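You operate a simulated robot arm through the tools that you are given. There is no shell and no other tool. Be economical: measure what you need, move in short steps, check, and stop when the job is done.

The job below is to be done with a simulated robot arm. You get a single attempt, and the scene is never put back.

Task
Load the white roll in the chart recorder and give the feed crank about one turn.
Fine: roll along the cradle, recorder flap shut before the crank turns; the brown roll stays.

The check looks at the end state, three seconds after you hand in, the way a careful person would. Anything else that was tipped, shoved, dropped, spilled or broken makes it a failure.

Robot
A 6-joint arm with a two-finger parallel gripper, fixed in place. Base frame: the origin is at the foot of the arm, x ahead of it, y to its left, z up. Units: m, rad, N and s.
With the tool pointing down near the work surface it reaches from about 0.26 to 0.68 m from the base axis. Its first joint turns from -1.152 to 1.152 rad. Payload 2.9 kg.
The TCP is the grasp point between the finger pads, 0.03 m short of the fingertips. In the tool frame z runs along the fingers and y along their closing line. The gripper opens to 0.11 m. The fingers are 0.02 m wide and 0.01 m thick; the gripper's body (0.048 by 0.112 m) begins 0.055 m behind the TCP.
Orientation is told as [roll, pitch, yaw] about the base's x, y, z axes, in that order, counted from this pose: with the fingers straight down and closing along the base's y, the tool's x points along the base's -x, its y along +y and its z along -z.

Tools
- The arm moves only by the tool nudge_tool. Its argument "steps" is a list of rows, each a list of 3 entries, a list of its own where there are three numbers: the turn, a rotation vector about the tool's x, y, z in rad, then the shift along the tool's x, y, z in m, then the closure in counts, from 0 (fully open) to 255 (shut). In form: [[[wx, wy, wz], [dx, dy, dz], gripper], ...]. A call has 1 to 10 rows; each row is the pose to reach, as a shift and turn from the pose commanded when the call began, along the tool's axes at that moment. Each row takes 0.2 s and may step no farther than 0.05 m and 0.15 rad from the row before; otherwise, or with a gripper value out of range, the whole call is refused. Where a pose cannot be reached the arm comes as near as it can. A force on the tool above 90 N (or 10 N above the force at the start of the call, whichever is more), or a blocked arm, ends the call early, and 0.2 s more pass. The fingers move at their own pace (about 0.108 m/s each) and stop on an object; they squeeze with about 36 N. The grip force told is the motor's: it shows also when the fingers shut on nothing. Time passes only in rows, and 0.2 s behind the last, so rows that repeat a pose let the fingers close. The reply holds the time, the measured pose of the TCP, the force on the tool along the base axes, the opening and the grip force, in the units named above and with some noise, with the torque about the TCP (base axes, N m) and any sound that the robot's microphone picked up.
- Cameras (640 x 400 px; columns grow to the right, rows downward): "scene" is fixed at [0.1133, 0.4494, 1.4039]; the picture's right is [-0.59, -0.80, 0.00], its down [-0.35, 0.26, -0.90] and it looks along [0.72, -0.54, -0.43] (base axes); focal length 330 px, centre (320, 200). "wrist" rides on the gripper at [0.072, 0.017, -0.103] in the tool frame; the picture's right is [-0.23, 0.97, 0.00], its down [-0.76, -0.18, -0.62] and it looks along [-0.61, -0.14, 0.78] (tool axes); focal length 222 px, centre (320, 200). There is no depth. A picture from a camera that has moved, and an enlarged one, comes with that camera's place and axes in the base frame and with its lens. The place of the scene camera against the robot may be out by one fixed shift of up to 0.025 m in any direction.
- capture(camera): a new picture of that camera. The clock stands still meanwhile.
- inspect(camera, box): a new picture of the part [left, top, right, bottom] of that camera's present view, enlarged. The clock stands still meanwhile.
- close_job(): hands the job in; it is judged then, once.

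Go step by step. Nothing tells you positions but the pictures and the camera data: compare them with the known pose of the tool, close in by small moves and look again before you grip or let go. The budget is 120 turns and 76 pictures, counting those below and the enlarged ones. Unless the task says otherwise, let go and move clear before handing in, and close with one line.

The tools are called after ">>>" as name(argument=value, ...) on one line, values as JSON. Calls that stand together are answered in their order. nudge_tool: Moves the arm, as the interface text tells. Its arguments: {"type":"object","properties":{"steps":{"type":"array","items":{"type":"array"}}},"required":["steps"]} The other tools are called the same way: capture (camera) takes a picture; inspect (camera, box) takes an enlarged picture of a part of a camera's view; close_job () hands the job in.

At the start:

```text
t: 0.0
position: [0.3877, 0.0298, 1.1964]
tool_rot: [0.001, -0.001, -0.001]
force: [-0.1, -0.4, 0.2]
moment: [0.01, -0.02, 0.02]
finger_gap: 0.1101
grip_force: 0.1
```

scene: 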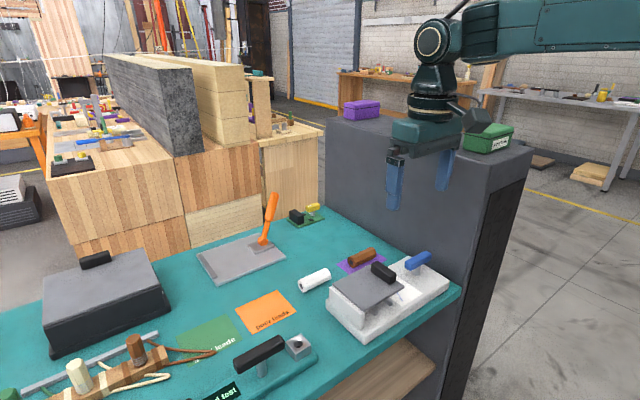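
wrist: 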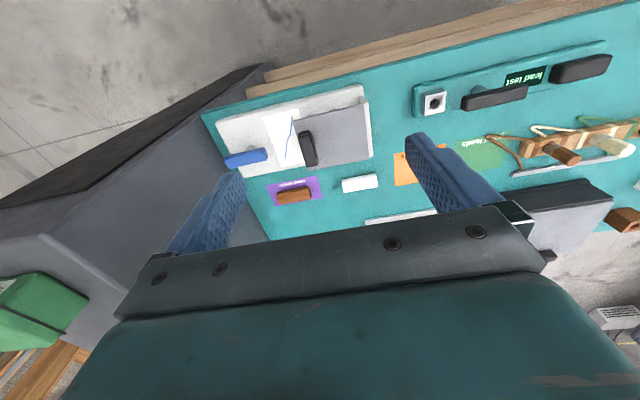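

I see the chart recorder (white body, grey flap with a black handle, blue crank), with the white roll and the brown roll on a purple mat next to it. I'll enlarge both views to find where things are.

>>> inspect(camera="scene", box=[280, 230, 480, 355])

>>> inspect(camera="wrist", box=[190, 70, 430, 220])

```text
3.20 times, centred on (380, 292) of scene
camera zoom: at [0.1133, 0.4494, 1.4039], right [-0.59, -0.8, 0.0], down [-0.35, 0.26, -0.9], along [0.72, -0.54, -0.43], focal length 1056 px, centre (128, -96)
```

zoom: 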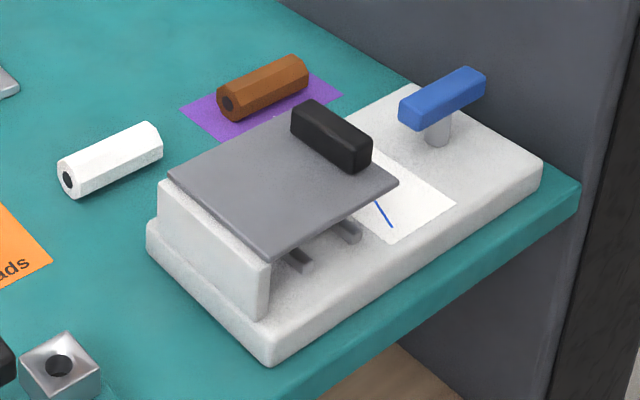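

```text
2.67 times, centred on (310, 145) of wrist
camera zoom: at [0.3165, 0.0463, 1.3004], right [0.23, 0.97, 0.0], down [0.76, -0.18, 0.62], along [0.61, -0.14, -0.78], focal length 592 px, centre (347, 347)
```

zoom: 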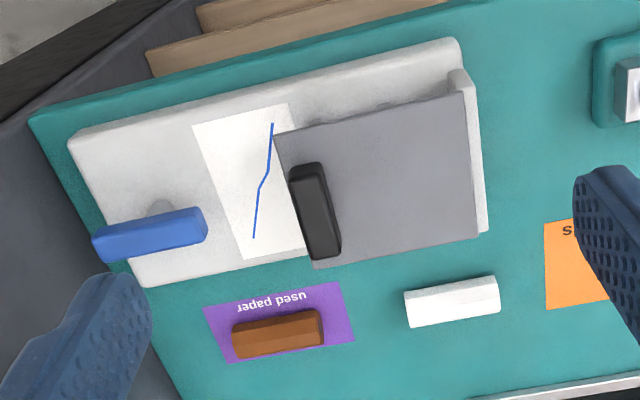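

The recorder lies along base y at about x 0.48, with its flap handle near (0.485, -0.01). The roll is near (0.635, 0.07). I'll come lower for a better look.

>>> nudge_tool(steps=[[[0, 0, 0], [0.01, -0.01, 0.045], 0], [[0, 0, 0], [0.02, -0.02, 0.09], 0], [[0, 0, 0], [0.03, -0.03, 0.13], 0], [[0, 0, 0], [0.03, -0.03, 0.13], 0]])

>>> capture(camera="wrist")

```text
t: 1.0
position: [0.3609, 0.0009, 1.0667]
tool_rot: [0.0, -0.002, 0.001]
force: [-0.5, -0.8, -0.3]
moment: [0.0, -0.02, -0.03]
finger_gap: 0.1102
grip_force: 0.1
```

```text
71 pictures are left
camera wrist: at [0.2884, 0.0173, 1.171], right [0.23, 0.97, 0.0], down [0.76, -0.18, 0.62], along [0.61, -0.14, -0.78], focal length 222 px, centre (320, 200)
```

wrist: 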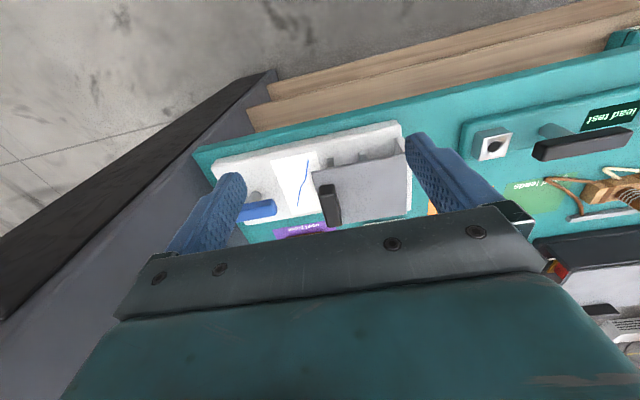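

>>> inspect(camera="wrist", box=[200, 110, 440, 260])

```text
2.67 times, centred on (320, 185) of wrist
camera zoom: at [0.2884, 0.0173, 1.171], right [0.23, 0.97, 0.0], down [0.76, -0.18, 0.62], along [0.61, -0.14, -0.78], focal length 592 px, centre (320, 240)
```

zoom: 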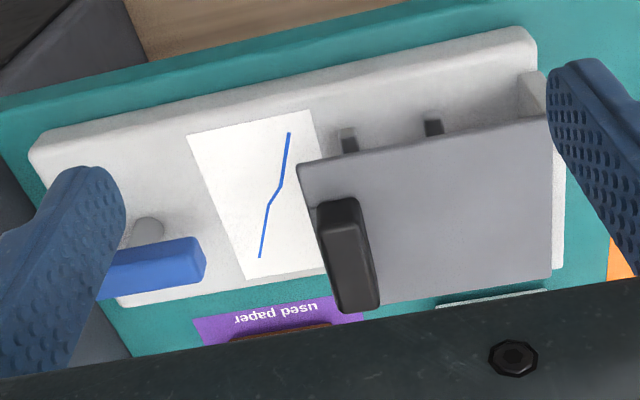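

The flap spans about x 0.434–0.535 and y -0.027–0.092, with its hinge on the +y side. Its handle runs along x near (0.481, -0.013, 0.94). I'll move over the handle and check.

>>> nudge_tool(steps=[[[0, 0, 0], [-0.04, -0.005, 0.01], 100], [[0, 0, 0], [-0.08, -0.01, 0.03], 130], [[0, 0, 0], [-0.12, -0.014, 0.05], 139], [[0, 0, 0], [-0.12, -0.014, 0.06], 139], [[0, 0, 0], [-0.12, -0.014, 0.06], 139]])

>>> capture(camera="wrist")

>>> inspect(camera="scene", box=[280, 180, 480, 355])

```text
t: 2.2
position: [0.4794, -0.0146, 1.0073]
tool_rot: [0.0, 0.0, 0.0]
force: [0.1, 0.9, -0.4]
moment: [-0.01, -0.01, -0.05]
finger_gap: 0.0501
grip_force: 0.2
```

```text
69 pictures are left
camera wrist: at [0.4072, 0.0022, 1.1122], right [0.23, 0.97, 0.0], down [0.76, -0.18, 0.62], along [0.61, -0.14, -0.78], focal length 222 px, centre (320, 200)
```

wrist: 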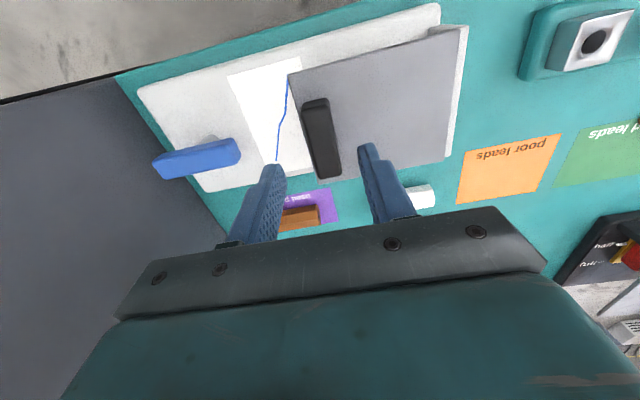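

```text
2.29 times, centred on (380, 268) of scene
camera zoom: at [0.1133, 0.4494, 1.4039], right [-0.59, -0.8, 0.0], down [-0.35, 0.26, -0.9], along [0.72, -0.54, -0.43], focal length 754 px, centre (183, 46)
```

zoom: 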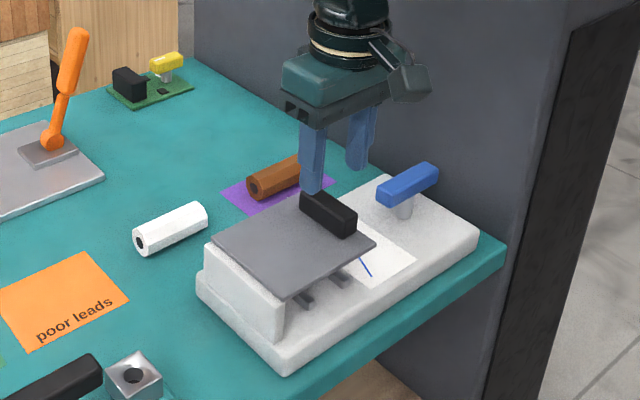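

The handle is centred under the fingers. I'll go down in small steps and close on it.

>>> nudge_tool(steps=[[[0, 0, 0], [-0.001, 0.001, 0.02], 139], [[0, 0, 0], [-0.001, 0.001, 0.035], 139], [[0, 0, 0], [-0.001, 0.001, 0.045], 139], [[0, 0, 0], [-0.001, 0.001, 0.045], 139]])

>>> inspect(camera="scene", box=[330, 210, 450, 310])

>>> capture(camera="wrist")

```text
t: 3.2
position: [0.48, -0.0149, 0.9606]
tool_rot: [-0.002, 0.0, 0.0]
force: [0.3, -0.7, 0.3]
moment: [0.0, 0.02, 0.01]
finger_gap: 0.0501
grip_force: 0.0
```

```text
4.00 times, centred on (390, 260) of scene
camera zoom: at [0.1133, 0.4494, 1.4039], right [-0.59, -0.8, 0.0], down [-0.35, 0.26, -0.9], along [0.72, -0.54, -0.43], focal length 1319 px, centre (40, -40)
```

zoom: 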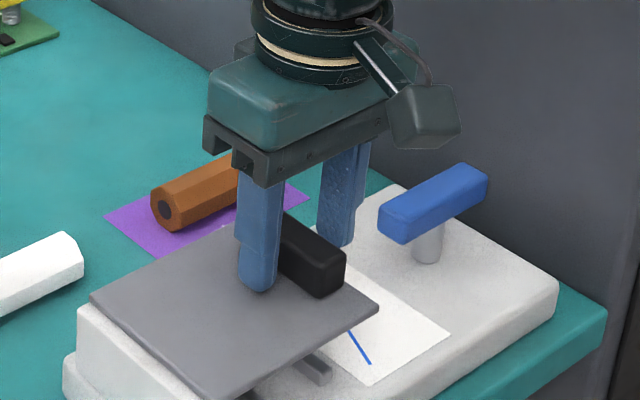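

```text
66 pictures are left
camera wrist: at [0.4078, 0.0018, 1.0653], right [0.23, 0.97, 0.0], down [0.76, -0.18, 0.62], along [0.61, -0.14, -0.78], focal length 222 px, centre (320, 200)
```

wrist: 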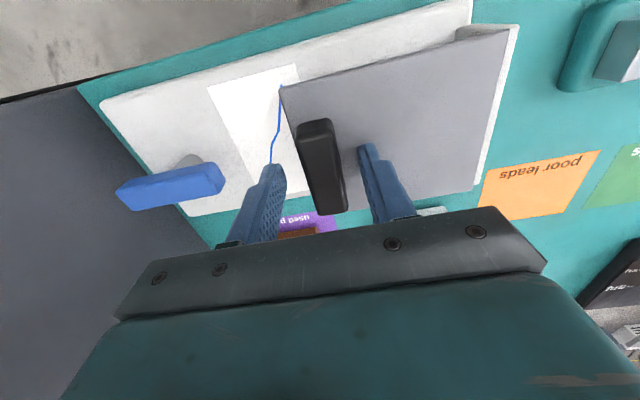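

The fingers straddle the handle, so I'll close the grip.

>>> nudge_tool(steps=[[[0, 0, 0], [0, 0, 0.003], 200], [[0, 0, 0], [0, 0, 0.003], 255], [[0, 0, 0], [0, 0, 0.003], 255]])

>>> inspect(camera="scene", box=[330, 210, 450, 310])

```text
t: 4.0
position: [0.479, -0.0142, 0.9595]
tool_rot: [0.001, -0.001, 0.004]
force: [-2.0, 17.7, 18.0]
moment: [1.05, 0.62, -0.13]
finger_gap: 0.0214
grip_force: 44.7
```

```text
4.00 times, centred on (390, 260) of scene
camera zoom: at [0.1129, 0.4499, 1.4037], right [-0.59, -0.8, 0.0], down [-0.35, 0.26, -0.9], along [0.72, -0.54, -0.43], focal length 1319 px, centre (40, -40)
```

zoom: 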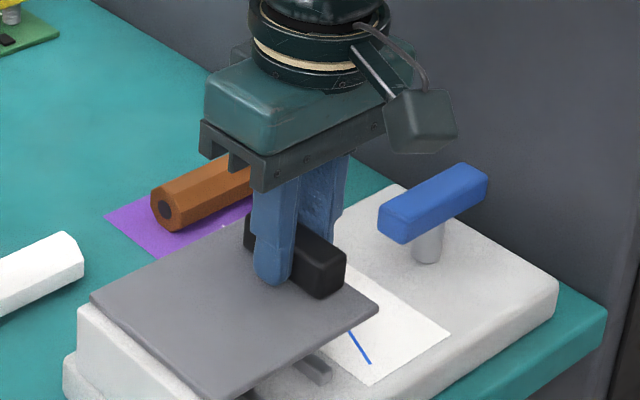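

I have the handle at a 21 mm gap. Next I'll try a small lift along the arc about the assumed hinge and read the forces.

>>> nudge_tool(steps=[[[0.05, 0, 0], [0, 0.0021, -0.0052], 255], [[0.1, 0, 0], [0, 0.0045, -0.0102], 255], [[0.15, 0, 0], [0, 0.0071, -0.0151], 255], [[0.15, 0, 0], [0, 0.0071, -0.0151], 255]])

>>> inspect(camera="scene", box=[320, 200, 460, 320])

```text
t: 5.0
position: [0.4811, -0.006, 0.9748]
tool_rot: [-0.149, -0.002, 0.0]
force: [7.5, 6.3, 6.6]
moment: [0.96, 0.73, 0.0]
finger_gap: 0.0214
grip_force: 45.3
```

```text
3.33 times, centred on (390, 260) of scene
camera zoom: at [0.1134, 0.4495, 1.4038], right [-0.59, -0.8, 0.0], down [-0.35, 0.26, -0.9], along [0.72, -0.54, -0.43], focal length 1100 px, centre (87, 0)
```

zoom: 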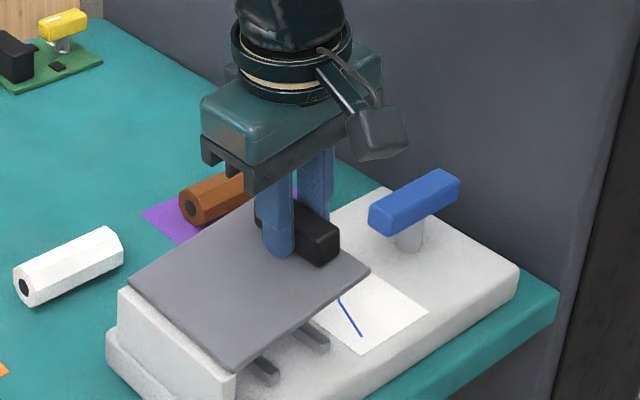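

The flap hinges as I assumed, so I'll keep following the arc.

>>> nudge_tool(steps=[[[0.075, 0, 0], [0, 0.0033, -0.0077], 255], [[0.15, 0, 0], [0, 0.0071, -0.0151], 255], [[0.225, 0, 0], [0, 0.0114, -0.0222], 255], [[0.3, 0, 0], [0, 0.0163, -0.029], 255], [[0.375, 0, 0], [0, 0.0217, -0.0353], 255], [[0.45, 0, 0], [0, 0.0275, -0.0413], 255], [[0.45, 0, 0], [0, 0.0275, -0.0413], 255]])

```text
t: 6.6
position: [0.4806, 0.0255, 1.0118]
tool_rot: [-0.6, -0.004, -0.003]
force: [10.7, -18.0, 25.6]
moment: [0.15, 0.81, -0.17]
finger_gap: 0.0216
grip_force: 45.3
```

It is opening well, but the forces show I'm drifting toward the hinge. I'll correct a little and go on.

>>> nudge_tool(steps=[[[0.0, 0, 0], [0, -0.003, 0], 255], [[0.075, 0, 0], [0, -0.0005, -0.0077], 255], [[0.15, 0, 0], [0, 0.0027, -0.0152], 255], [[0.225, 0, 0], [0, 0.0063, -0.0224], 255], [[0.3, 0, 0], [0, 0.0105, -0.0294], 255], [[0.375, 0, 0], [0, 0.0152, -0.036], 255], [[0.45, 0, 0], [0, 0.0204, -0.0422], 255], [[0.45, 0, 0], [0, 0.0204, -0.0422], 255]])

>>> capture(camera="scene")

>>> capture(camera="wrist")

```text
t: 8.4
position: [0.449, 0.0303, 0.9989]
tool_rot: [-1.048, 0.0, -0.001]
force: [0.1, 0.8, -0.2]
moment: [-0.04, -0.02, 0.01]
finger_gap: 0.0
grip_force: 37.8
out of reach, approached as far as the arm can: row 5, 6, 7, 8
```

```text
63 pictures are left
```

scene: 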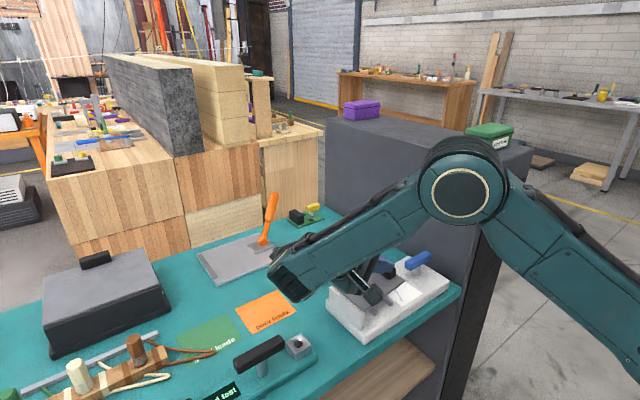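

```text
62 pictures are left
camera wrist: at [0.3761, 0.1285, 1.0366], right [0.23, 0.49, -0.84], down [0.76, 0.45, 0.46], along [0.61, -0.75, -0.27], focal length 222 px, centre (320, 200)
```

wrist: 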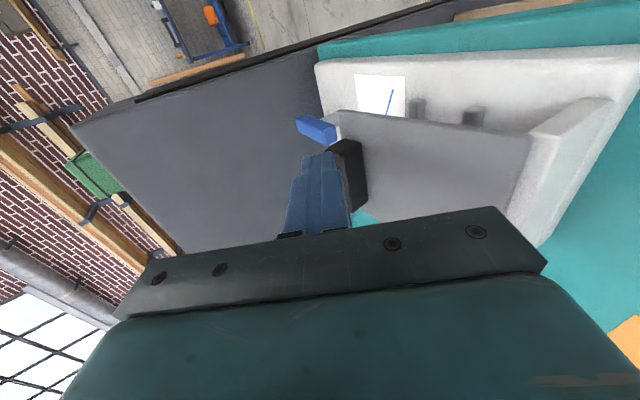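

At about 1 rad of roll the arm reached its limit and slipped off the handle, so the flap has probably dropped back. I'll back up and bring the tool upright, then look.

>>> nudge_tool(steps=[[[0, 0, 0], [0, -0.03, -0.02], 255], [[-0.12, 0, 0], [0, -0.06, -0.04], 255], [[-0.26, 0, 0], [0, -0.08, -0.05], 255], [[-0.4, 0, 0], [0, -0.1, -0.06], 255], [[-0.54, 0, 0], [0, -0.11, -0.06], 255], [[-0.68, 0, 0], [0, -0.11, -0.06], 255], [[-0.82, 0, 0], [0, -0.11, -0.06], 255], [[-0.95, 0, 0], [0, -0.11, -0.06], 255], [[-1.048, 0, 0], [0, -0.11, -0.06], 255], [[-1.048, 0, 0], [0, -0.11, -0.06], 255]])

>>> capture(camera="scene")

>>> capture(camera="wrist")

```text
t: 10.6
position: [0.4489, 0.0296, 1.1238]
tool_rot: [-0.002, 0.0, -0.002]
force: [0.2, -0.1, -0.3]
moment: [0.0, 0.0, -0.01]
finger_gap: 0.0
grip_force: 37.6
out of reach, approached as far as the arm can: row 1, 2
```

```text
61 pictures are left
```

scene: 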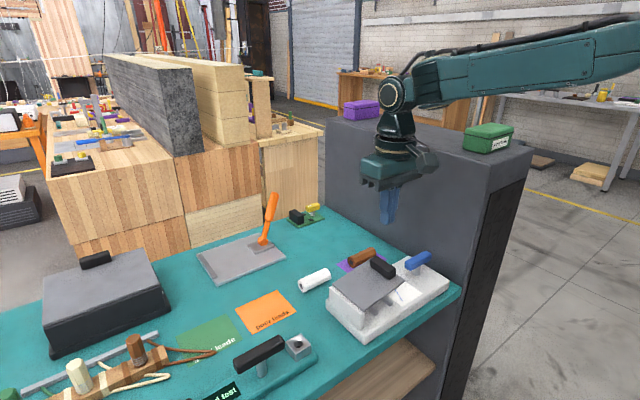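

```text
60 pictures are left
camera wrist: at [0.377, 0.0456, 1.2281], right [0.23, 0.97, 0.0], down [0.76, -0.18, 0.62], along [0.61, -0.14, -0.78], focal length 222 px, centre (320, 200)
```

wrist: 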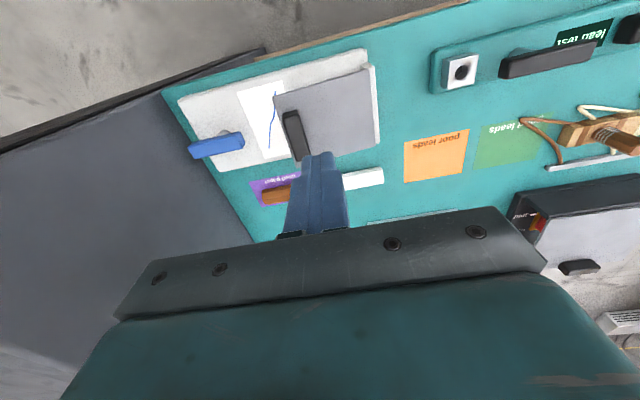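

The flap is shut again and nothing else has moved. I'll try another method: pitch the closed fingers forward (toward +x), slip the tip under the flap's near edge, and lift it like a rod parallel to the hinge. I'll test that pose in the air first.

>>> nudge_tool(steps=[[[0, -0.14, 0], [0.02, -0.02, 0], 255], [[0, -0.28, 0], [0.035, -0.04, 0.01], 255], [[0, -0.42, 0], [0.049, -0.052, 0.02], 255], [[0, -0.56, 0], [0.049, -0.052, 0.03], 255], [[0, -0.7, 0], [0.049, -0.052, 0.04], 255], [[0, -0.84, 0], [0.049, -0.052, 0.044], 255], [[0, -0.98, 0], [0.049, -0.052, 0.044], 255], [[0, -1.05, 0], [0.049, -0.052, 0.044], 255], [[0, -1.05, 0], [0.049, -0.052, 0.044], 255]])

>>> capture(camera="wrist")

```text
t: 12.6
position: [0.4014, -0.023, 1.0803]
tool_rot: [-0.002, -1.051, 0.004]
force: [1.1, 0.6, 0.1]
moment: [0.0, 0.0, -0.01]
finger_gap: 0.0001
grip_force: 38.0
```

```text
59 pictures are left
camera wrist: at [0.2751, -0.0068, 1.0697], right [0.11, 0.97, 0.2], down [-0.16, -0.18, 0.97], along [0.98, -0.14, 0.14], focal length 222 px, centre (320, 200)
```

wrist: 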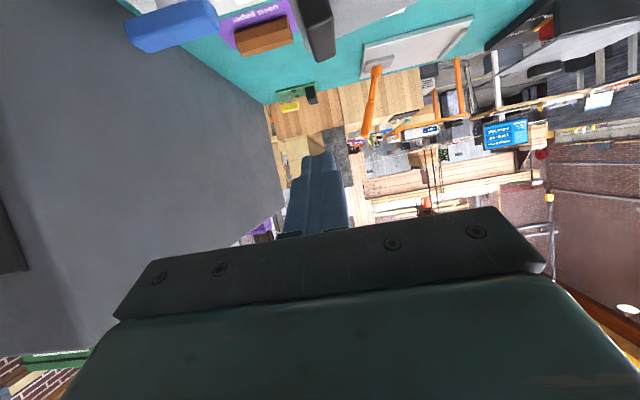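

The pitched pose is reachable. I'll go down just in front of the flap's near edge and look before inserting.

>>> nudge_tool(steps=[[[0, 0, 0], [0.02, 0.0, -0.035], 255], [[0, 0, 0], [0.055, 0, -0.015], 255], [[0, 0, 0], [0.09, 0, 0.005], 255], [[0, 0, 0], [0.125, 0, 0.0255], 255], [[0, 0, 0], [0.15, 0, 0.04], 255], [[0, 0, 0], [0.158, 0, 0.0449], 255], [[0, 0, 0], [0.158, 0, 0.0449], 255]])

>>> inspect(camera="wrist", box=[200, 0, 440, 220])

>>> inspect(camera="scene", box=[280, 220, 480, 345])

```text
t: 13.8
position: [0.4304, -0.0324, 0.9481]
tool_rot: [0.015, -1.123, -0.034]
force: [-30.7, 0.0, 33.1]
moment: [0.23, -0.15, 0.21]
finger_gap: 0.0001
grip_force: 37.5
out of reach, approached as far as the arm can: row 1, 2, 3, 4, 5, 6
stopped in row 6: the force on the tool passed its limit at 327 N (the readings are from after the stop); the commanded pose is now the measured one
```

```text
1.82 times, centred on (320, 110) of wrist
camera zoom: at [0.3074, -0.0133, 0.9287], right [0.12, 0.97, 0.21], down [-0.24, -0.18, 0.96], along [0.96, -0.16, 0.21], focal length 404 px, centre (320, 364)
```

zoom: 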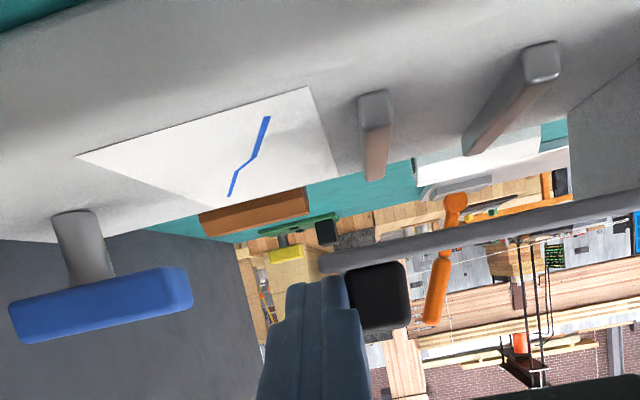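

```text
3.20 times, centred on (380, 282) of scene
camera zoom: at [0.112, 0.4495, 1.4039], right [-0.59, -0.8, 0.0], down [-0.35, 0.26, -0.9], along [0.73, -0.54, -0.43], focal length 1056 px, centre (128, -64)
```

zoom: 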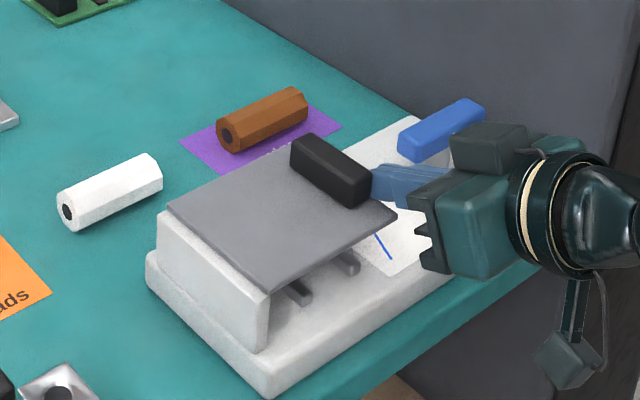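

The arm can't reach that close in at so much pitch, and it touched the flap edge. Nothing seems disturbed. The view does show that the cradle rails run along x. I'll go up and use less pitch (about 0.75 rad).

>>> nudge_tool(steps=[[[0, 0, 0], [-0.03, 0, -0.015], 255], [[0, 0, 0], [-0.06, 0, -0.03], 255], [[0, 0.12, 0], [-0.08, 0, -0.04], 255], [[0, 0.24, 0], [-0.08, 0, -0.05], 255], [[0, 0.373, 0], [-0.08, 0, -0.06], 255], [[0, 0.373, 0], [-0.08, 0, -0.06], 255]])

>>> inspect(camera="scene", box=[280, 220, 480, 345])

```text
t: 15.2
position: [0.4134, -0.0327, 1.0453]
tool_rot: [0.006, -0.744, -0.024]
force: [-0.1, -0.1, 0.0]
moment: [0.0, -0.01, -0.01]
finger_gap: 0.0001
grip_force: 37.8
```

```text
3.20 times, centred on (380, 282) of scene
camera zoom: at [0.1133, 0.4494, 1.4039], right [-0.59, -0.8, 0.0], down [-0.35, 0.26, -0.9], along [0.72, -0.54, -0.43], focal length 1056 px, centre (128, -64)
```

zoom: 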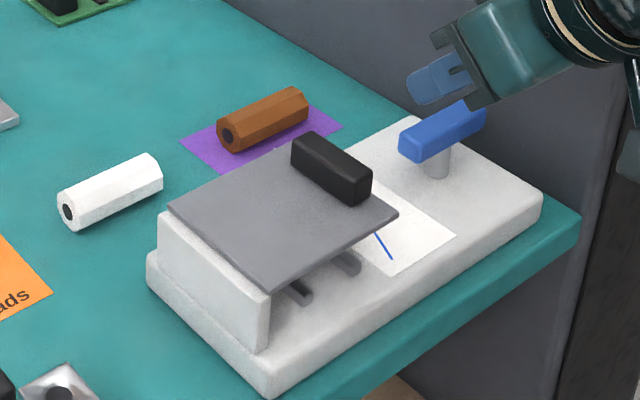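

Everything is intact. I'll back off a little, go down in stages, and check reach before going lower.

>>> nudge_tool(steps=[[[0, 0, 0], [0.0243, 0.006, -0.0223], 255], [[0, 0, 0], [0.0379, 0.012, -0.0076], 255], [[0, 0, 0], [0.0514, 0.012, 0.0071], 255], [[0, 0, 0], [0.065, 0.012, 0.0219], 255], [[0, 0, 0], [0.0785, 0.012, 0.0366], 255], [[0, 0, 0], [0.0785, 0.012, 0.0366], 255]])

```text
t: 16.6
position: [0.3853, -0.0203, 0.9655]
tool_rot: [0.008, -0.74, -0.026]
force: [-0.1, -0.3, 0.3]
moment: [0.03, 0.04, -0.02]
finger_gap: 0.0
grip_force: 38.0
out of reach, approached as far as the arm can: row 5, 6
```

>>> nudge_tool(steps=[[[0, 0, 0], [0.008, 0, 0.014], 255], [[0, 0, 0], [0.0163, 0, 0.0276], 255], [[0, 0, 0], [0.0244, 0, 0.0414], 255], [[0, 0, 0], [0.0244, 0, 0.0414], 255]])

>>> capture(camera="wrist")

>>> inspect(camera="scene", box=[280, 220, 480, 345])

```text
t: 17.6
position: [0.3963, -0.0211, 0.9183]
tool_rot: [0.006, -0.745, -0.026]
force: [0.4, 0.0, 0.2]
moment: [0.0, 0.01, 0.0]
finger_gap: 0.0
grip_force: 38.0
```

```text
55 pictures are left
camera wrist: at [0.2738, -0.0024, 0.946], right [0.19, 0.97, 0.16], down [0.13, -0.19, 0.97], along [0.97, -0.16, -0.16], focal length 222 px, centre (320, 200)
```

wrist: 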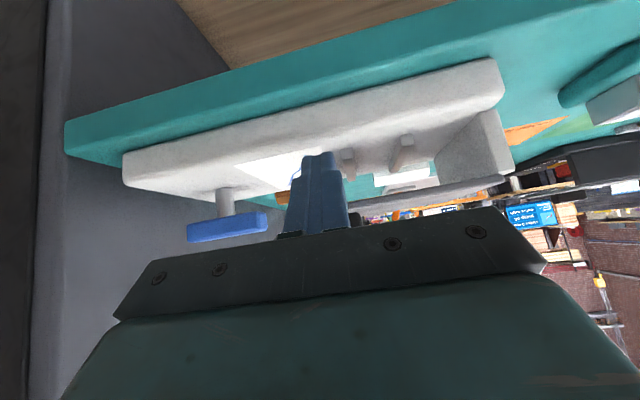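

```text
3.20 times, centred on (380, 282) of scene
camera zoom: at [0.1133, 0.4494, 1.4039], right [-0.59, -0.8, 0.0], down [-0.35, 0.26, -0.9], along [0.72, -0.54, -0.43], focal length 1056 px, centre (128, -64)
```

zoom: 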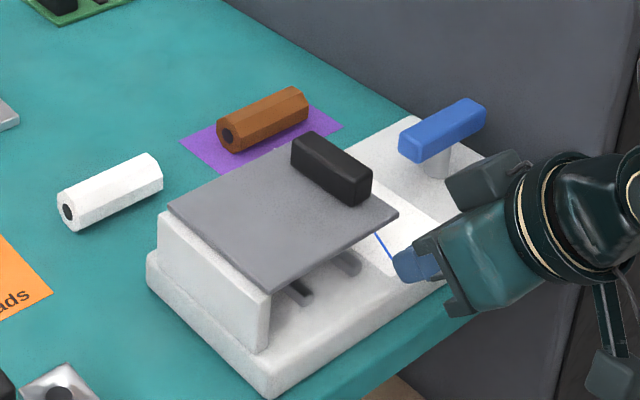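

>>> inspect(camera="wrist", box=[250, 110, 410, 230])

```text
3.33 times, centred on (330, 170) of wrist
camera zoom: at [0.2738, -0.0024, 0.946], right [0.19, 0.97, 0.16], down [0.13, -0.19, 0.97], along [0.97, -0.16, -0.16], focal length 740 px, centre (287, 300)
```

zoom: 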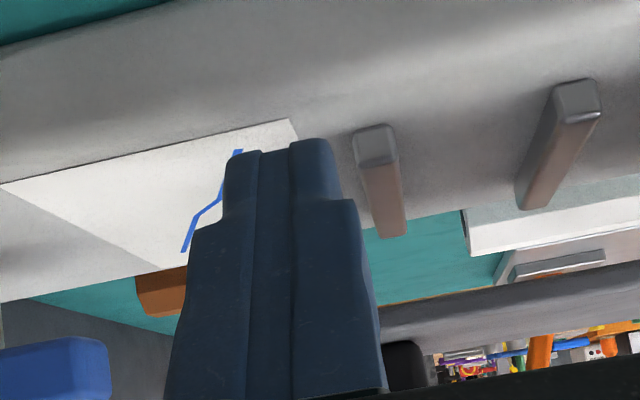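

The finger tips sit in the gap below flap level. I'll slide them in under the edge and lift a little.

>>> nudge_tool(steps=[[[0, 0, 0], [-0.0081, 0, 0.0075], 255], [[0, 0, 0], [-0.0162, 0, 0.0149], 255], [[0, 0, 0], [-0.0257, 0.001, 0.0093], 255], [[0, 0, 0], [-0.0352, 0.003, 0.0035], 255], [[0, 0, 0], [-0.0424, 0.005, -0.0018], 255], [[0, 0, 0], [-0.0424, 0.005, -0.0018], 255]])

>>> inspect(camera="scene", box=[280, 220, 480, 345])

```text
t: 19.0
position: [0.4214, -0.0153, 0.9463]
tool_rot: [0.008, -0.733, -0.025]
force: [-36.0, -1.8, 1.0]
moment: [0.0, -0.24, 0.34]
finger_gap: 0.0002
grip_force: 37.7
```

```text
3.20 times, centred on (380, 282) of scene
camera zoom: at [0.1123, 0.4494, 1.4039], right [-0.59, -0.8, 0.0], down [-0.35, 0.26, -0.9], along [0.73, -0.54, -0.43], focal length 1056 px, centre (128, -64)
```

zoom: 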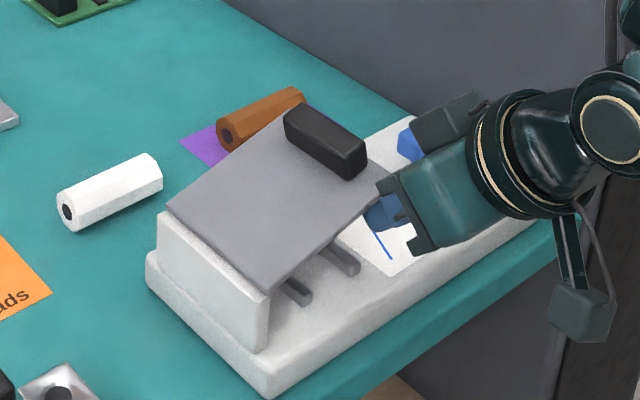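

The flap is lifting. I'll ease off in x and follow the arc upward.

>>> nudge_tool(steps=[[[0, 0, 0], [0.0045, 0, -0.004], 255], [[0, 0, 0], [-0.004, 0.005, -0.013], 255], [[0, 0, 0], [-0.0116, 0.01, -0.0218], 255], [[0, 0, 0], [-0.019, 0.018, -0.03], 255], [[0, 0, 0], [-0.0263, 0.026, -0.0382], 255], [[0, 0, 0], [-0.032, 0.036, -0.0445], 255], [[0, 0, 0], [-0.0376, 0.047, -0.0508], 255], [[0, 0, 0], [-0.0376, 0.047, -0.0508], 255]])

>>> inspect(camera="scene", box=[280, 200, 480, 345])

```text
t: 20.8
position: [0.4207, 0.0306, 1.0136]
tool_rot: [0.007, -0.743, -0.024]
force: [-6.9, 1.7, -3.7]
moment: [-0.02, -0.02, 0.17]
finger_gap: 0.0
grip_force: 37.9
```

```text
2.76 times, centred on (380, 272) of scene
camera zoom: at [0.1131, 0.4495, 1.4039], right [-0.59, -0.8, 0.0], down [-0.35, 0.26, -0.9], along [0.72, -0.54, -0.43], focal length 910 px, centre (154, 0)
```

zoom: 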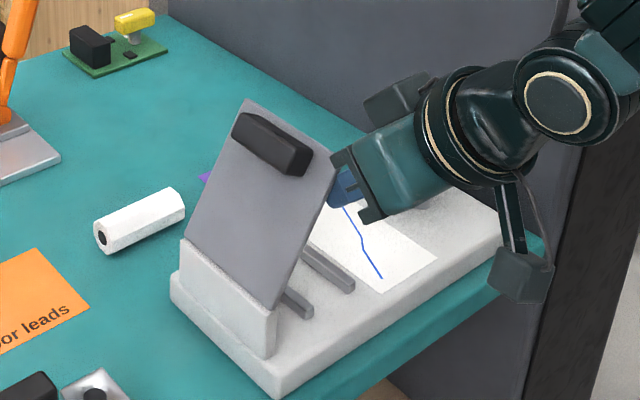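

The flap is at about 60° and the finger is holding. I'll push on in +y past vertical.

>>> nudge_tool(steps=[[[0, 0, 0], [-0.0058, 0.0125, 0.001], 255], [[0, 0, 0], [-0.0115, 0.025, 0.0024], 255], [[0, 0, 0], [-0.013, 0.038, 0.001], 255], [[0, 0, 0], [-0.0142, 0.051, -0.0006], 255], [[0, 0, 0], [-0.0142, 0.051, -0.0006], 255]])

>>> inspect(camera="scene", box=[280, 200, 480, 345])

```text
t: 21.4
position: [0.4213, 0.0434, 1.0146]
tool_rot: [-0.005, -0.731, -0.023]
force: [-24.4, -4.8, 11.0]
moment: [0.17, -0.28, 0.29]
finger_gap: 0.0
grip_force: 37.0
stopped in row 2: the force on the tool passed its limit at 100 N (the readings are from after the stop); the commanded pose is now the measured one
```

```text
2.76 times, centred on (380, 272) of scene
camera zoom: at [0.1124, 0.4493, 1.404], right [-0.59, -0.8, 0.0], down [-0.35, 0.26, -0.9], along [0.73, -0.53, -0.43], focal length 910 px, centre (154, 0)
```

zoom: 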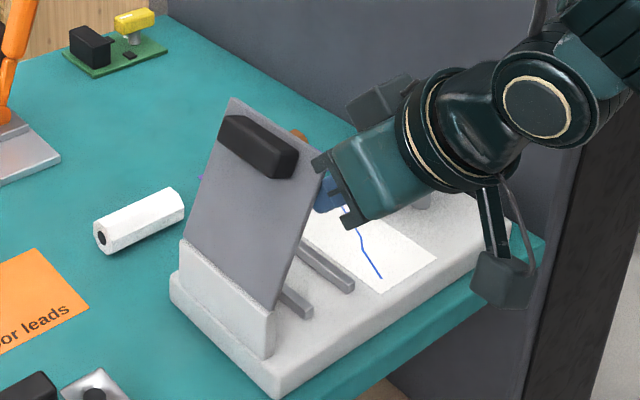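

That stop came from my extra +x motion pressing on the edge. I'll back off in x and keep pushing in y.

>>> nudge_tool(steps=[[[0, 0, 0], [0.0045, 0, -0.004], 255], [[0, 0, 0], [0.0045, 0.01, -0.006], 255], [[0, 0, 0], [0.0045, 0.02, -0.008], 255], [[0, 0, 0], [0.0045, 0.03, -0.008], 255], [[0, 0, 0], [0.0045, 0.04, -0.008], 255], [[0, 0, 0], [0.0045, 0.04, -0.008], 255]])

>>> inspect(camera="scene", box=[280, 200, 480, 345])

```text
t: 22.8
position: [0.4163, 0.0853, 1.0201]
tool_rot: [-0.002, -0.737, -0.025]
force: [0.1, 0.2, -0.4]
moment: [0.0, 0.02, 0.02]
finger_gap: 0.0
grip_force: 37.2
```

```text
2.76 times, centred on (380, 272) of scene
camera zoom: at [0.1133, 0.4494, 1.4039], right [-0.59, -0.8, 0.0], down [-0.35, 0.26, -0.9], along [0.72, -0.54, -0.43], focal length 910 px, centre (154, 0)
```

zoom: 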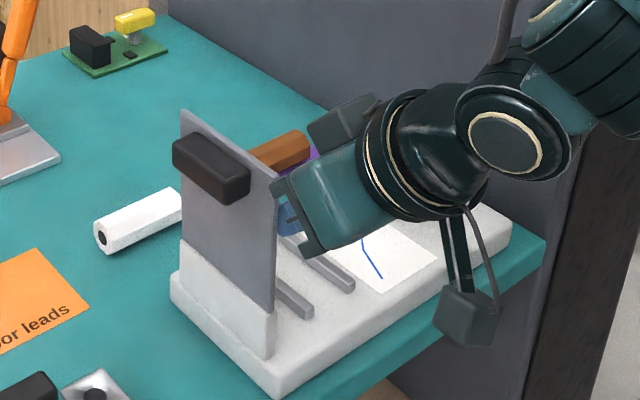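

>>> nudge_tool(steps=[[[0, 0, 0], [0, 0.008, 0], 255], [[0, 0, 0], [0, 0.016, 0], 255], [[0, 0, 0], [0, 0.016, 0], 255]])

>>> capture(camera="wrist")

>>> inspect(camera="scene", box=[280, 200, 480, 345])

```text
t: 23.6
position: [0.4167, 0.0998, 1.0185]
tool_rot: [-0.004, -0.736, -0.023]
force: [0.0, -1.8, -0.5]
moment: [-0.07, -0.01, -0.03]
finger_gap: 0.0
grip_force: 37.4
```

```text
48 pictures are left
camera wrist: at [0.2946, 0.1207, 1.0474], right [0.19, 0.97, 0.15], down [0.14, -0.18, 0.97], along [0.97, -0.17, -0.17], focal length 222 px, centre (320, 200)
```

wrist: 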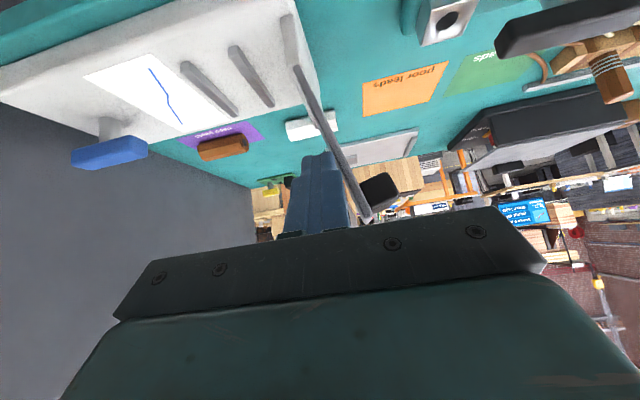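

```text
2.76 times, centred on (380, 272) of scene
camera zoom: at [0.1133, 0.4494, 1.4039], right [-0.59, -0.8, 0.0], down [-0.35, 0.26, -0.9], along [0.72, -0.54, -0.43], focal length 910 px, centre (154, 0)
```

zoom: 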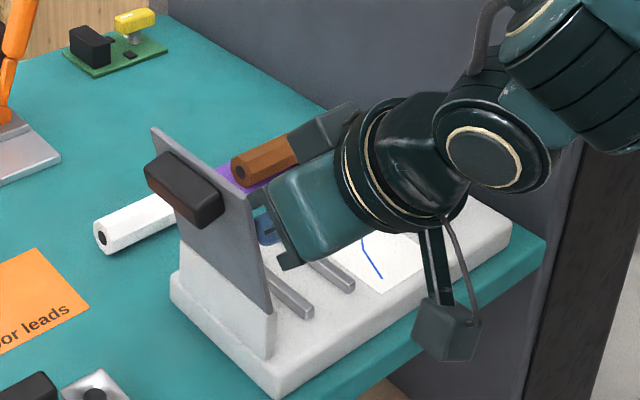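

The flap leans well past vertical. I'll retract the finger and check that it stays.

>>> nudge_tool(steps=[[[0, 0, 0], [0, -0.02, 0], 255], [[0, 0, 0], [-0.02, -0.03, -0.03], 255], [[0, 0.1, 0], [-0.05, -0.04, -0.06], 255], [[0, 0.24, 0], [-0.07, -0.04, -0.09], 255], [[0, 0.38, 0], [-0.07, -0.04, -0.11], 255], [[0, 0.52, 0], [-0.07, -0.04, -0.11], 200], [[0, 0.65, 0], [-0.07, -0.04, -0.11], 100], [[0, 0.736, 0.02], [-0.07, -0.04, -0.11], 60], [[0, 0.736, 0.02], [-0.07, -0.04, -0.11], 60]])

>>> capture(camera="wrist")

>>> inspect(camera="scene", box=[280, 200, 480, 345])

```text
t: 25.6
position: [0.3941, 0.0613, 1.1472]
tool_rot: [0.005, 0.0, -0.043]
force: [0.5, 0.1, 0.0]
moment: [-0.03, -0.02, -0.02]
finger_gap: 0.0841
grip_force: 0.0
```

```text
46 pictures are left
camera wrist: at [0.323, 0.0804, 1.252], right [0.27, 0.96, 0.01], down [0.75, -0.21, 0.62], along [0.6, -0.16, -0.78], focal length 222 px, centre (320, 200)
```

wrist: 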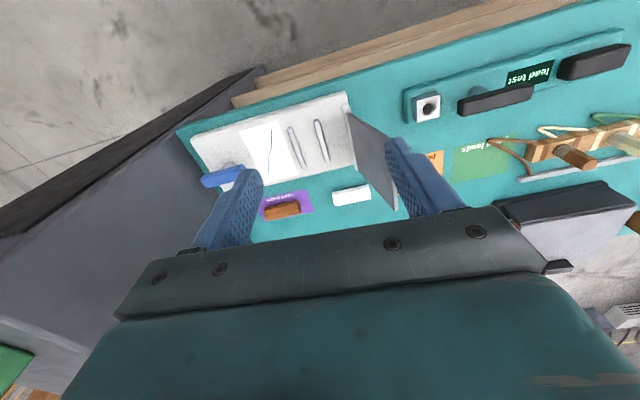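

```text
2.76 times, centred on (380, 272) of scene
camera zoom: at [0.1133, 0.4494, 1.4039], right [-0.59, -0.8, 0.0], down [-0.35, 0.26, -0.9], along [0.72, -0.54, -0.43], focal length 910 px, centre (154, 0)
```

zoom: 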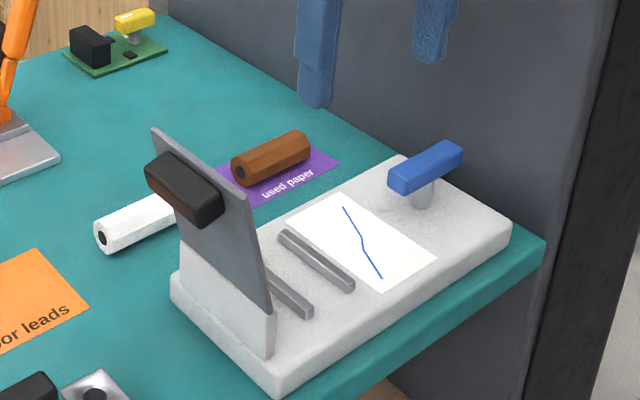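

The flap stays open, leaning back, and the cradle is two bars along x. Next I'll measure the rails and the roll.

>>> inspect(camera="wrist", box=[180, 80, 420, 230])

```text
2.67 times, centred on (300, 155) of wrist
camera zoom: at [0.323, 0.0804, 1.252], right [0.27, 0.96, 0.01], down [0.75, -0.21, 0.62], along [0.6, -0.16, -0.78], focal length 592 px, centre (373, 320)
```

zoom: 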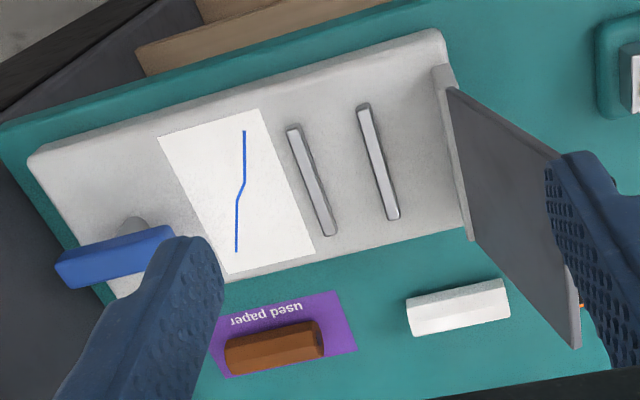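

The rails run exactly along x from 0.44 to 0.515, at y -0.001 and 0.044, so the cradle centre is about (0.478, 0.0215). I'll move toward the white roll to measure it.

>>> nudge_tool(steps=[[[0, 0, -0.02], [-0.03, 0, 0], 0], [[0, 0, -0.043], [-0.07, 0, 0.02], 0], [[0, 0, -0.043], [-0.11, 0.01, 0.045], 0], [[0, 0, -0.043], [-0.135, 0.01, 0.07], 0], [[0, 0, -0.043], [-0.135, 0.01, 0.07], 0]])

>>> capture(camera="wrist")

```text
t: 26.8
position: [0.5286, 0.0655, 1.0783]
tool_rot: [0.004, -0.002, 0.0]
force: [0.1, 0.2, 0.6]
moment: [-0.03, -0.03, -0.01]
finger_gap: 0.1102
grip_force: 0.0
```

```text
43 pictures are left
camera wrist: at [0.4569, 0.0816, 1.1825], right [0.23, 0.97, 0.01], down [0.76, -0.18, 0.62], along [0.61, -0.14, -0.78], focal length 222 px, centre (320, 200)
```

wrist: 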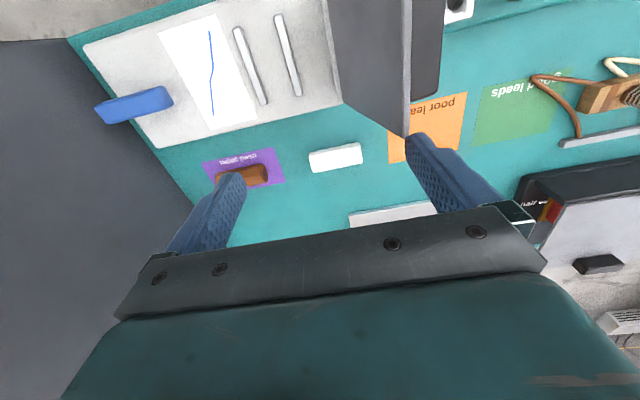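

>>> inspect(camera="wrist", box=[200, 80, 440, 230])

```text
2.67 times, centred on (320, 155) of wrist
camera zoom: at [0.4569, 0.0816, 1.1825], right [0.23, 0.97, 0.01], down [0.76, -0.18, 0.62], along [0.61, -0.14, -0.78], focal length 592 px, centre (320, 320)
```

zoom: 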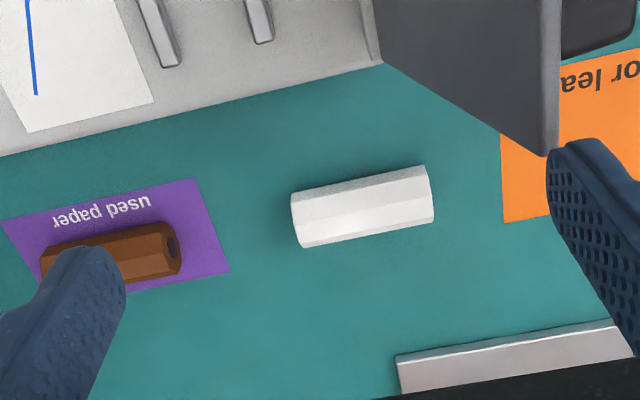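

The white roll lies along y, centred near (0.625, 0.069) and about 0.078 long by 0.032 in diameter. I'll move above it and yaw 90° so the fingers close across it.

>>> nudge_tool(steps=[[[0, 0, -0.15], [-0.03, 0.001, 0], 0], [[0, 0, -0.3], [-0.06, 0.002, 0], 0], [[0, 0, -0.45], [-0.096, 0.004, 0], 0], [[0, 0, -0.6], [-0.096, 0.004, 0], 0], [[0, 0, -0.75], [-0.096, 0.004, 0], 0], [[0, 0, -0.9], [-0.096, 0.004, 0], 0], [[0, 0, -1.05], [-0.096, 0.004, 0], 0], [[0, 0, -1.2], [-0.096, 0.004, 0], 0], [[0, 0, -1.35], [-0.096, 0.004, 0], 0], [[0, 0, -1.5], [-0.096, 0.004, 0], 0]])

```text
t: 29.0
position: [0.6257, 0.0716, 1.0773]
tool_rot: [0.002, -0.004, 1.503]
force: [0.9, -0.6, 0.2]
moment: [0.05, 0.04, 0.01]
finger_gap: 0.1101
grip_force: 0.0
```

>>> nudge_tool(steps=[[[0, 0, -0.07], [0, 0, 0.03], 60], [[0, 0, -0.07], [0.002, 0, 0.06], 90], [[0, 0, -0.07], [0.002, 0, 0.08], 90], [[0, 0, -0.07], [0.002, 0, 0.08], 90]])

>>> capture(camera="wrist")

>>> capture(camera="scene")

```text
t: 30.0
position: [0.6266, 0.0686, 0.9988]
tool_rot: [0.001, -0.005, 1.57]
force: [-0.4, -0.8, 0.3]
moment: [-0.01, -0.02, 0.0]
finger_gap: 0.0712
grip_force: 0.1
```

```text
41 pictures are left
camera wrist: at [0.6102, -0.005, 1.1021], right [-0.97, 0.23, 0.0], down [0.18, 0.76, 0.63], along [0.14, 0.61, -0.78], focal length 222 px, centre (320, 200)
```

wrist: 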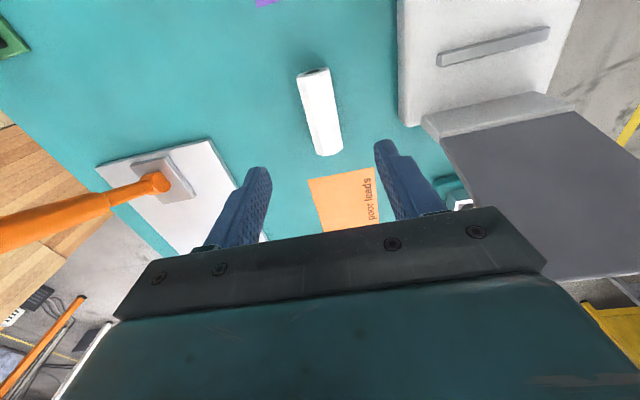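

```text
40 pictures are left
```

scene: 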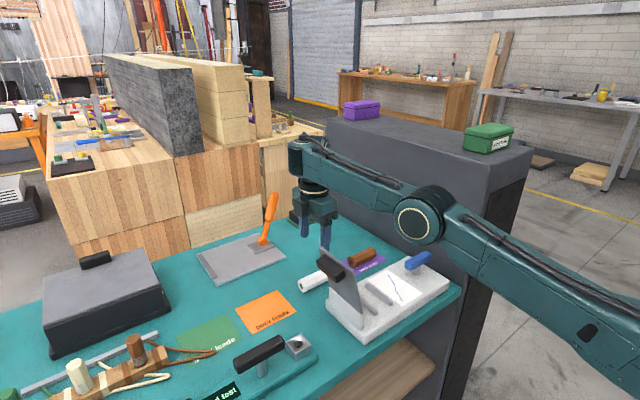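

I'm well aligned. The roll centre is near (0.6235, 0.0675), and the forearm clears the flap. I'll go lower and check again.

>>> nudge_tool(steps=[[[0, 0, 0], [0, 0.003, 0.03], 90], [[0, 0, 0], [0.001, 0.003, 0.055], 90], [[0, 0, 0], [0.001, 0.003, 0.08], 90], [[0, 0, 0], [0.001, 0.003, 0.08], 90]])

>>> capture(camera="scene")

>>> inspect(camera="wrist", box=[220, 20, 440, 220])

```text
t: 31.0
position: [0.6249, 0.068, 0.9183]
tool_rot: [0.002, -0.004, 1.569]
force: [0.0, -0.6, 0.2]
moment: [0.01, 0.01, 0.01]
finger_gap: 0.0713
grip_force: 0.0
```

```text
39 pictures are left
```

scene: 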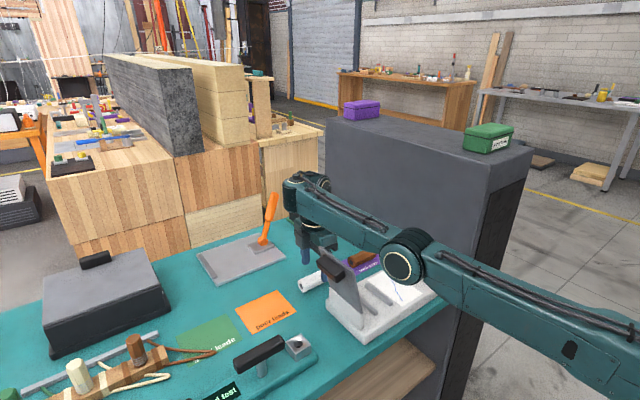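

```text
2.00 times, centred on (330, 120) of wrist
camera zoom: at [0.6084, -0.0052, 1.0223], right [-0.97, 0.23, 0.0], down [0.18, 0.76, 0.63], along [0.14, 0.61, -0.78], focal length 444 px, centre (300, 360)
```

zoom: 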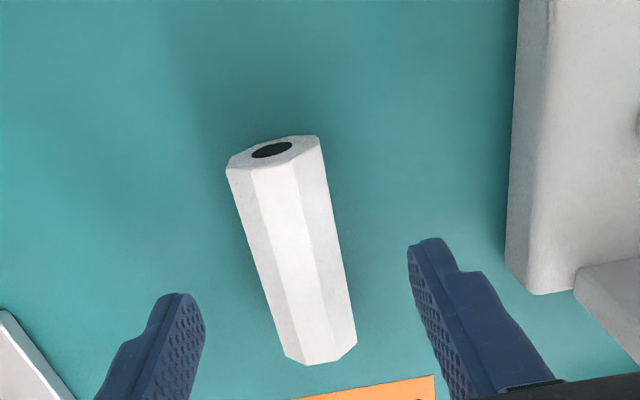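

The roll is octagonal with a vertical side facet, and the elbow clears the flap. I'll go down in 2–3 mm steps until the tips feel the table, so I know its height.

>>> nudge_tool(steps=[[[0, 0, 0], [0, 0.001, 0.015], 90], [[0, 0, 0], [0, 0.001, 0.025], 90], [[0, 0, 0], [0, 0.001, 0.028], 90], [[0, 0, 0], [0, 0.001, 0.031], 90], [[0, 0, 0], [0, 0.001, 0.034], 90], [[0, 0, 0], [0, 0.001, 0.034], 90]])

>>> inspect(camera="wrist", box=[220, 20, 440, 220])

>>> inspect(camera="scene", box=[260, 200, 420, 340])

```text
t: 32.4
position: [0.6267, 0.0704, 0.8845]
tool_rot: [0.001, -0.007, 1.57]
force: [0.1, 0.9, -0.4]
moment: [-0.01, 0.01, 0.01]
finger_gap: 0.0713
grip_force: 0.1
out of reach, approached as far as the arm can: row 1, 2, 3, 4, 5, 6
```

```text
2.00 times, centred on (330, 120) of wrist
camera zoom: at [0.6096, -0.0033, 0.9876], right [-0.97, 0.23, 0.0], down [0.18, 0.76, 0.63], along [0.14, 0.61, -0.78], focal length 444 px, centre (300, 360)
```

zoom: 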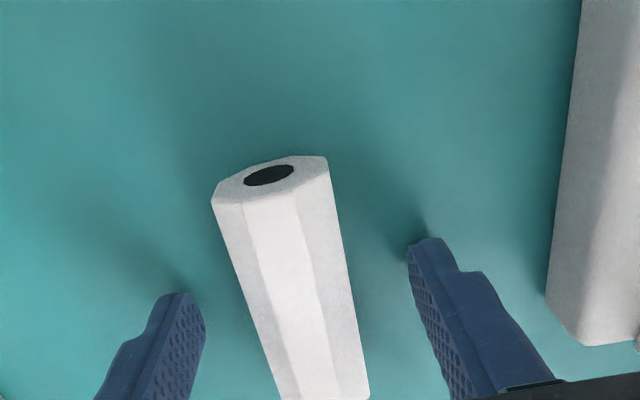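

```text
2.86 times, centred on (340, 270) of scene
camera zoom: at [0.1133, 0.4494, 1.4039], right [-0.59, -0.8, 0.0], down [-0.35, 0.26, -0.9], along [0.72, -0.54, -0.43], focal length 942 px, centre (263, 0)
```

zoom: 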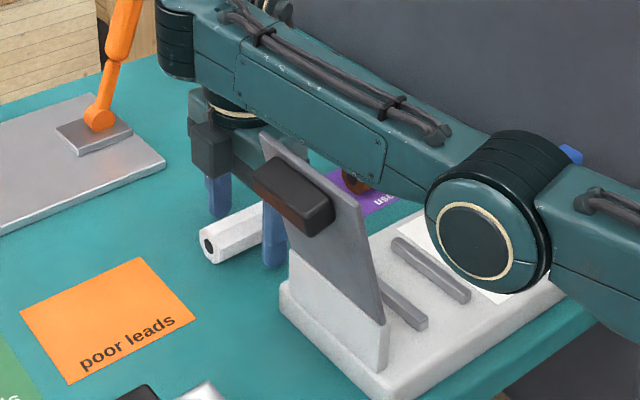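

The tips are about 2–3 mm off the table and the roll is centred between the fingers. I'll raise 7 mm, so the tips stay just below the roll's axis and clear the rails later, and close gently.

>>> nudge_tool(steps=[[[0, 0, 0], [0, 0.002, -0.007], 90], [[0, 0, 0], [0, 0.002, -0.007], 140], [[0, 0, 0], [0, 0.002, -0.007], 255], [[0, 0, 0], [0, 0.002, -0.007], 255], [[0, 0, 0], [0, 0.002, -0.007], 255]])

>>> inspect(camera="wrist", box=[220, 20, 440, 220])

```text
t: 33.6
position: [0.6258, 0.0696, 0.8906]
tool_rot: [0.001, -0.007, 1.569]
force: [-0.1, 0.0, 0.0]
moment: [0.02, 0.0, 0.05]
finger_gap: 0.0302
grip_force: 36.0
```

```text
2.00 times, centred on (330, 120) of wrist
camera zoom: at [0.6097, -0.0037, 0.9944], right [-0.97, 0.23, 0.0], down [0.18, 0.76, 0.63], along [0.14, 0.61, -0.78], focal length 444 px, centre (300, 360)
```

zoom: 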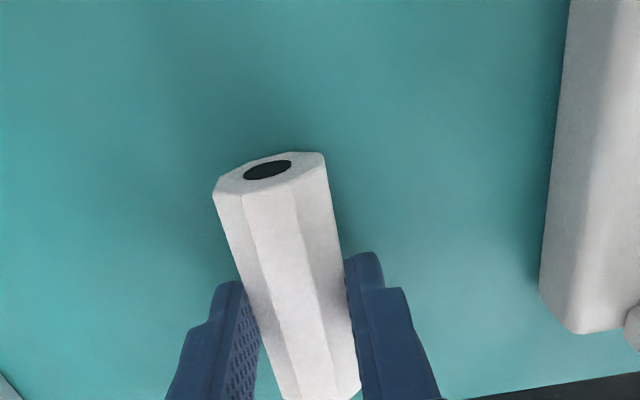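

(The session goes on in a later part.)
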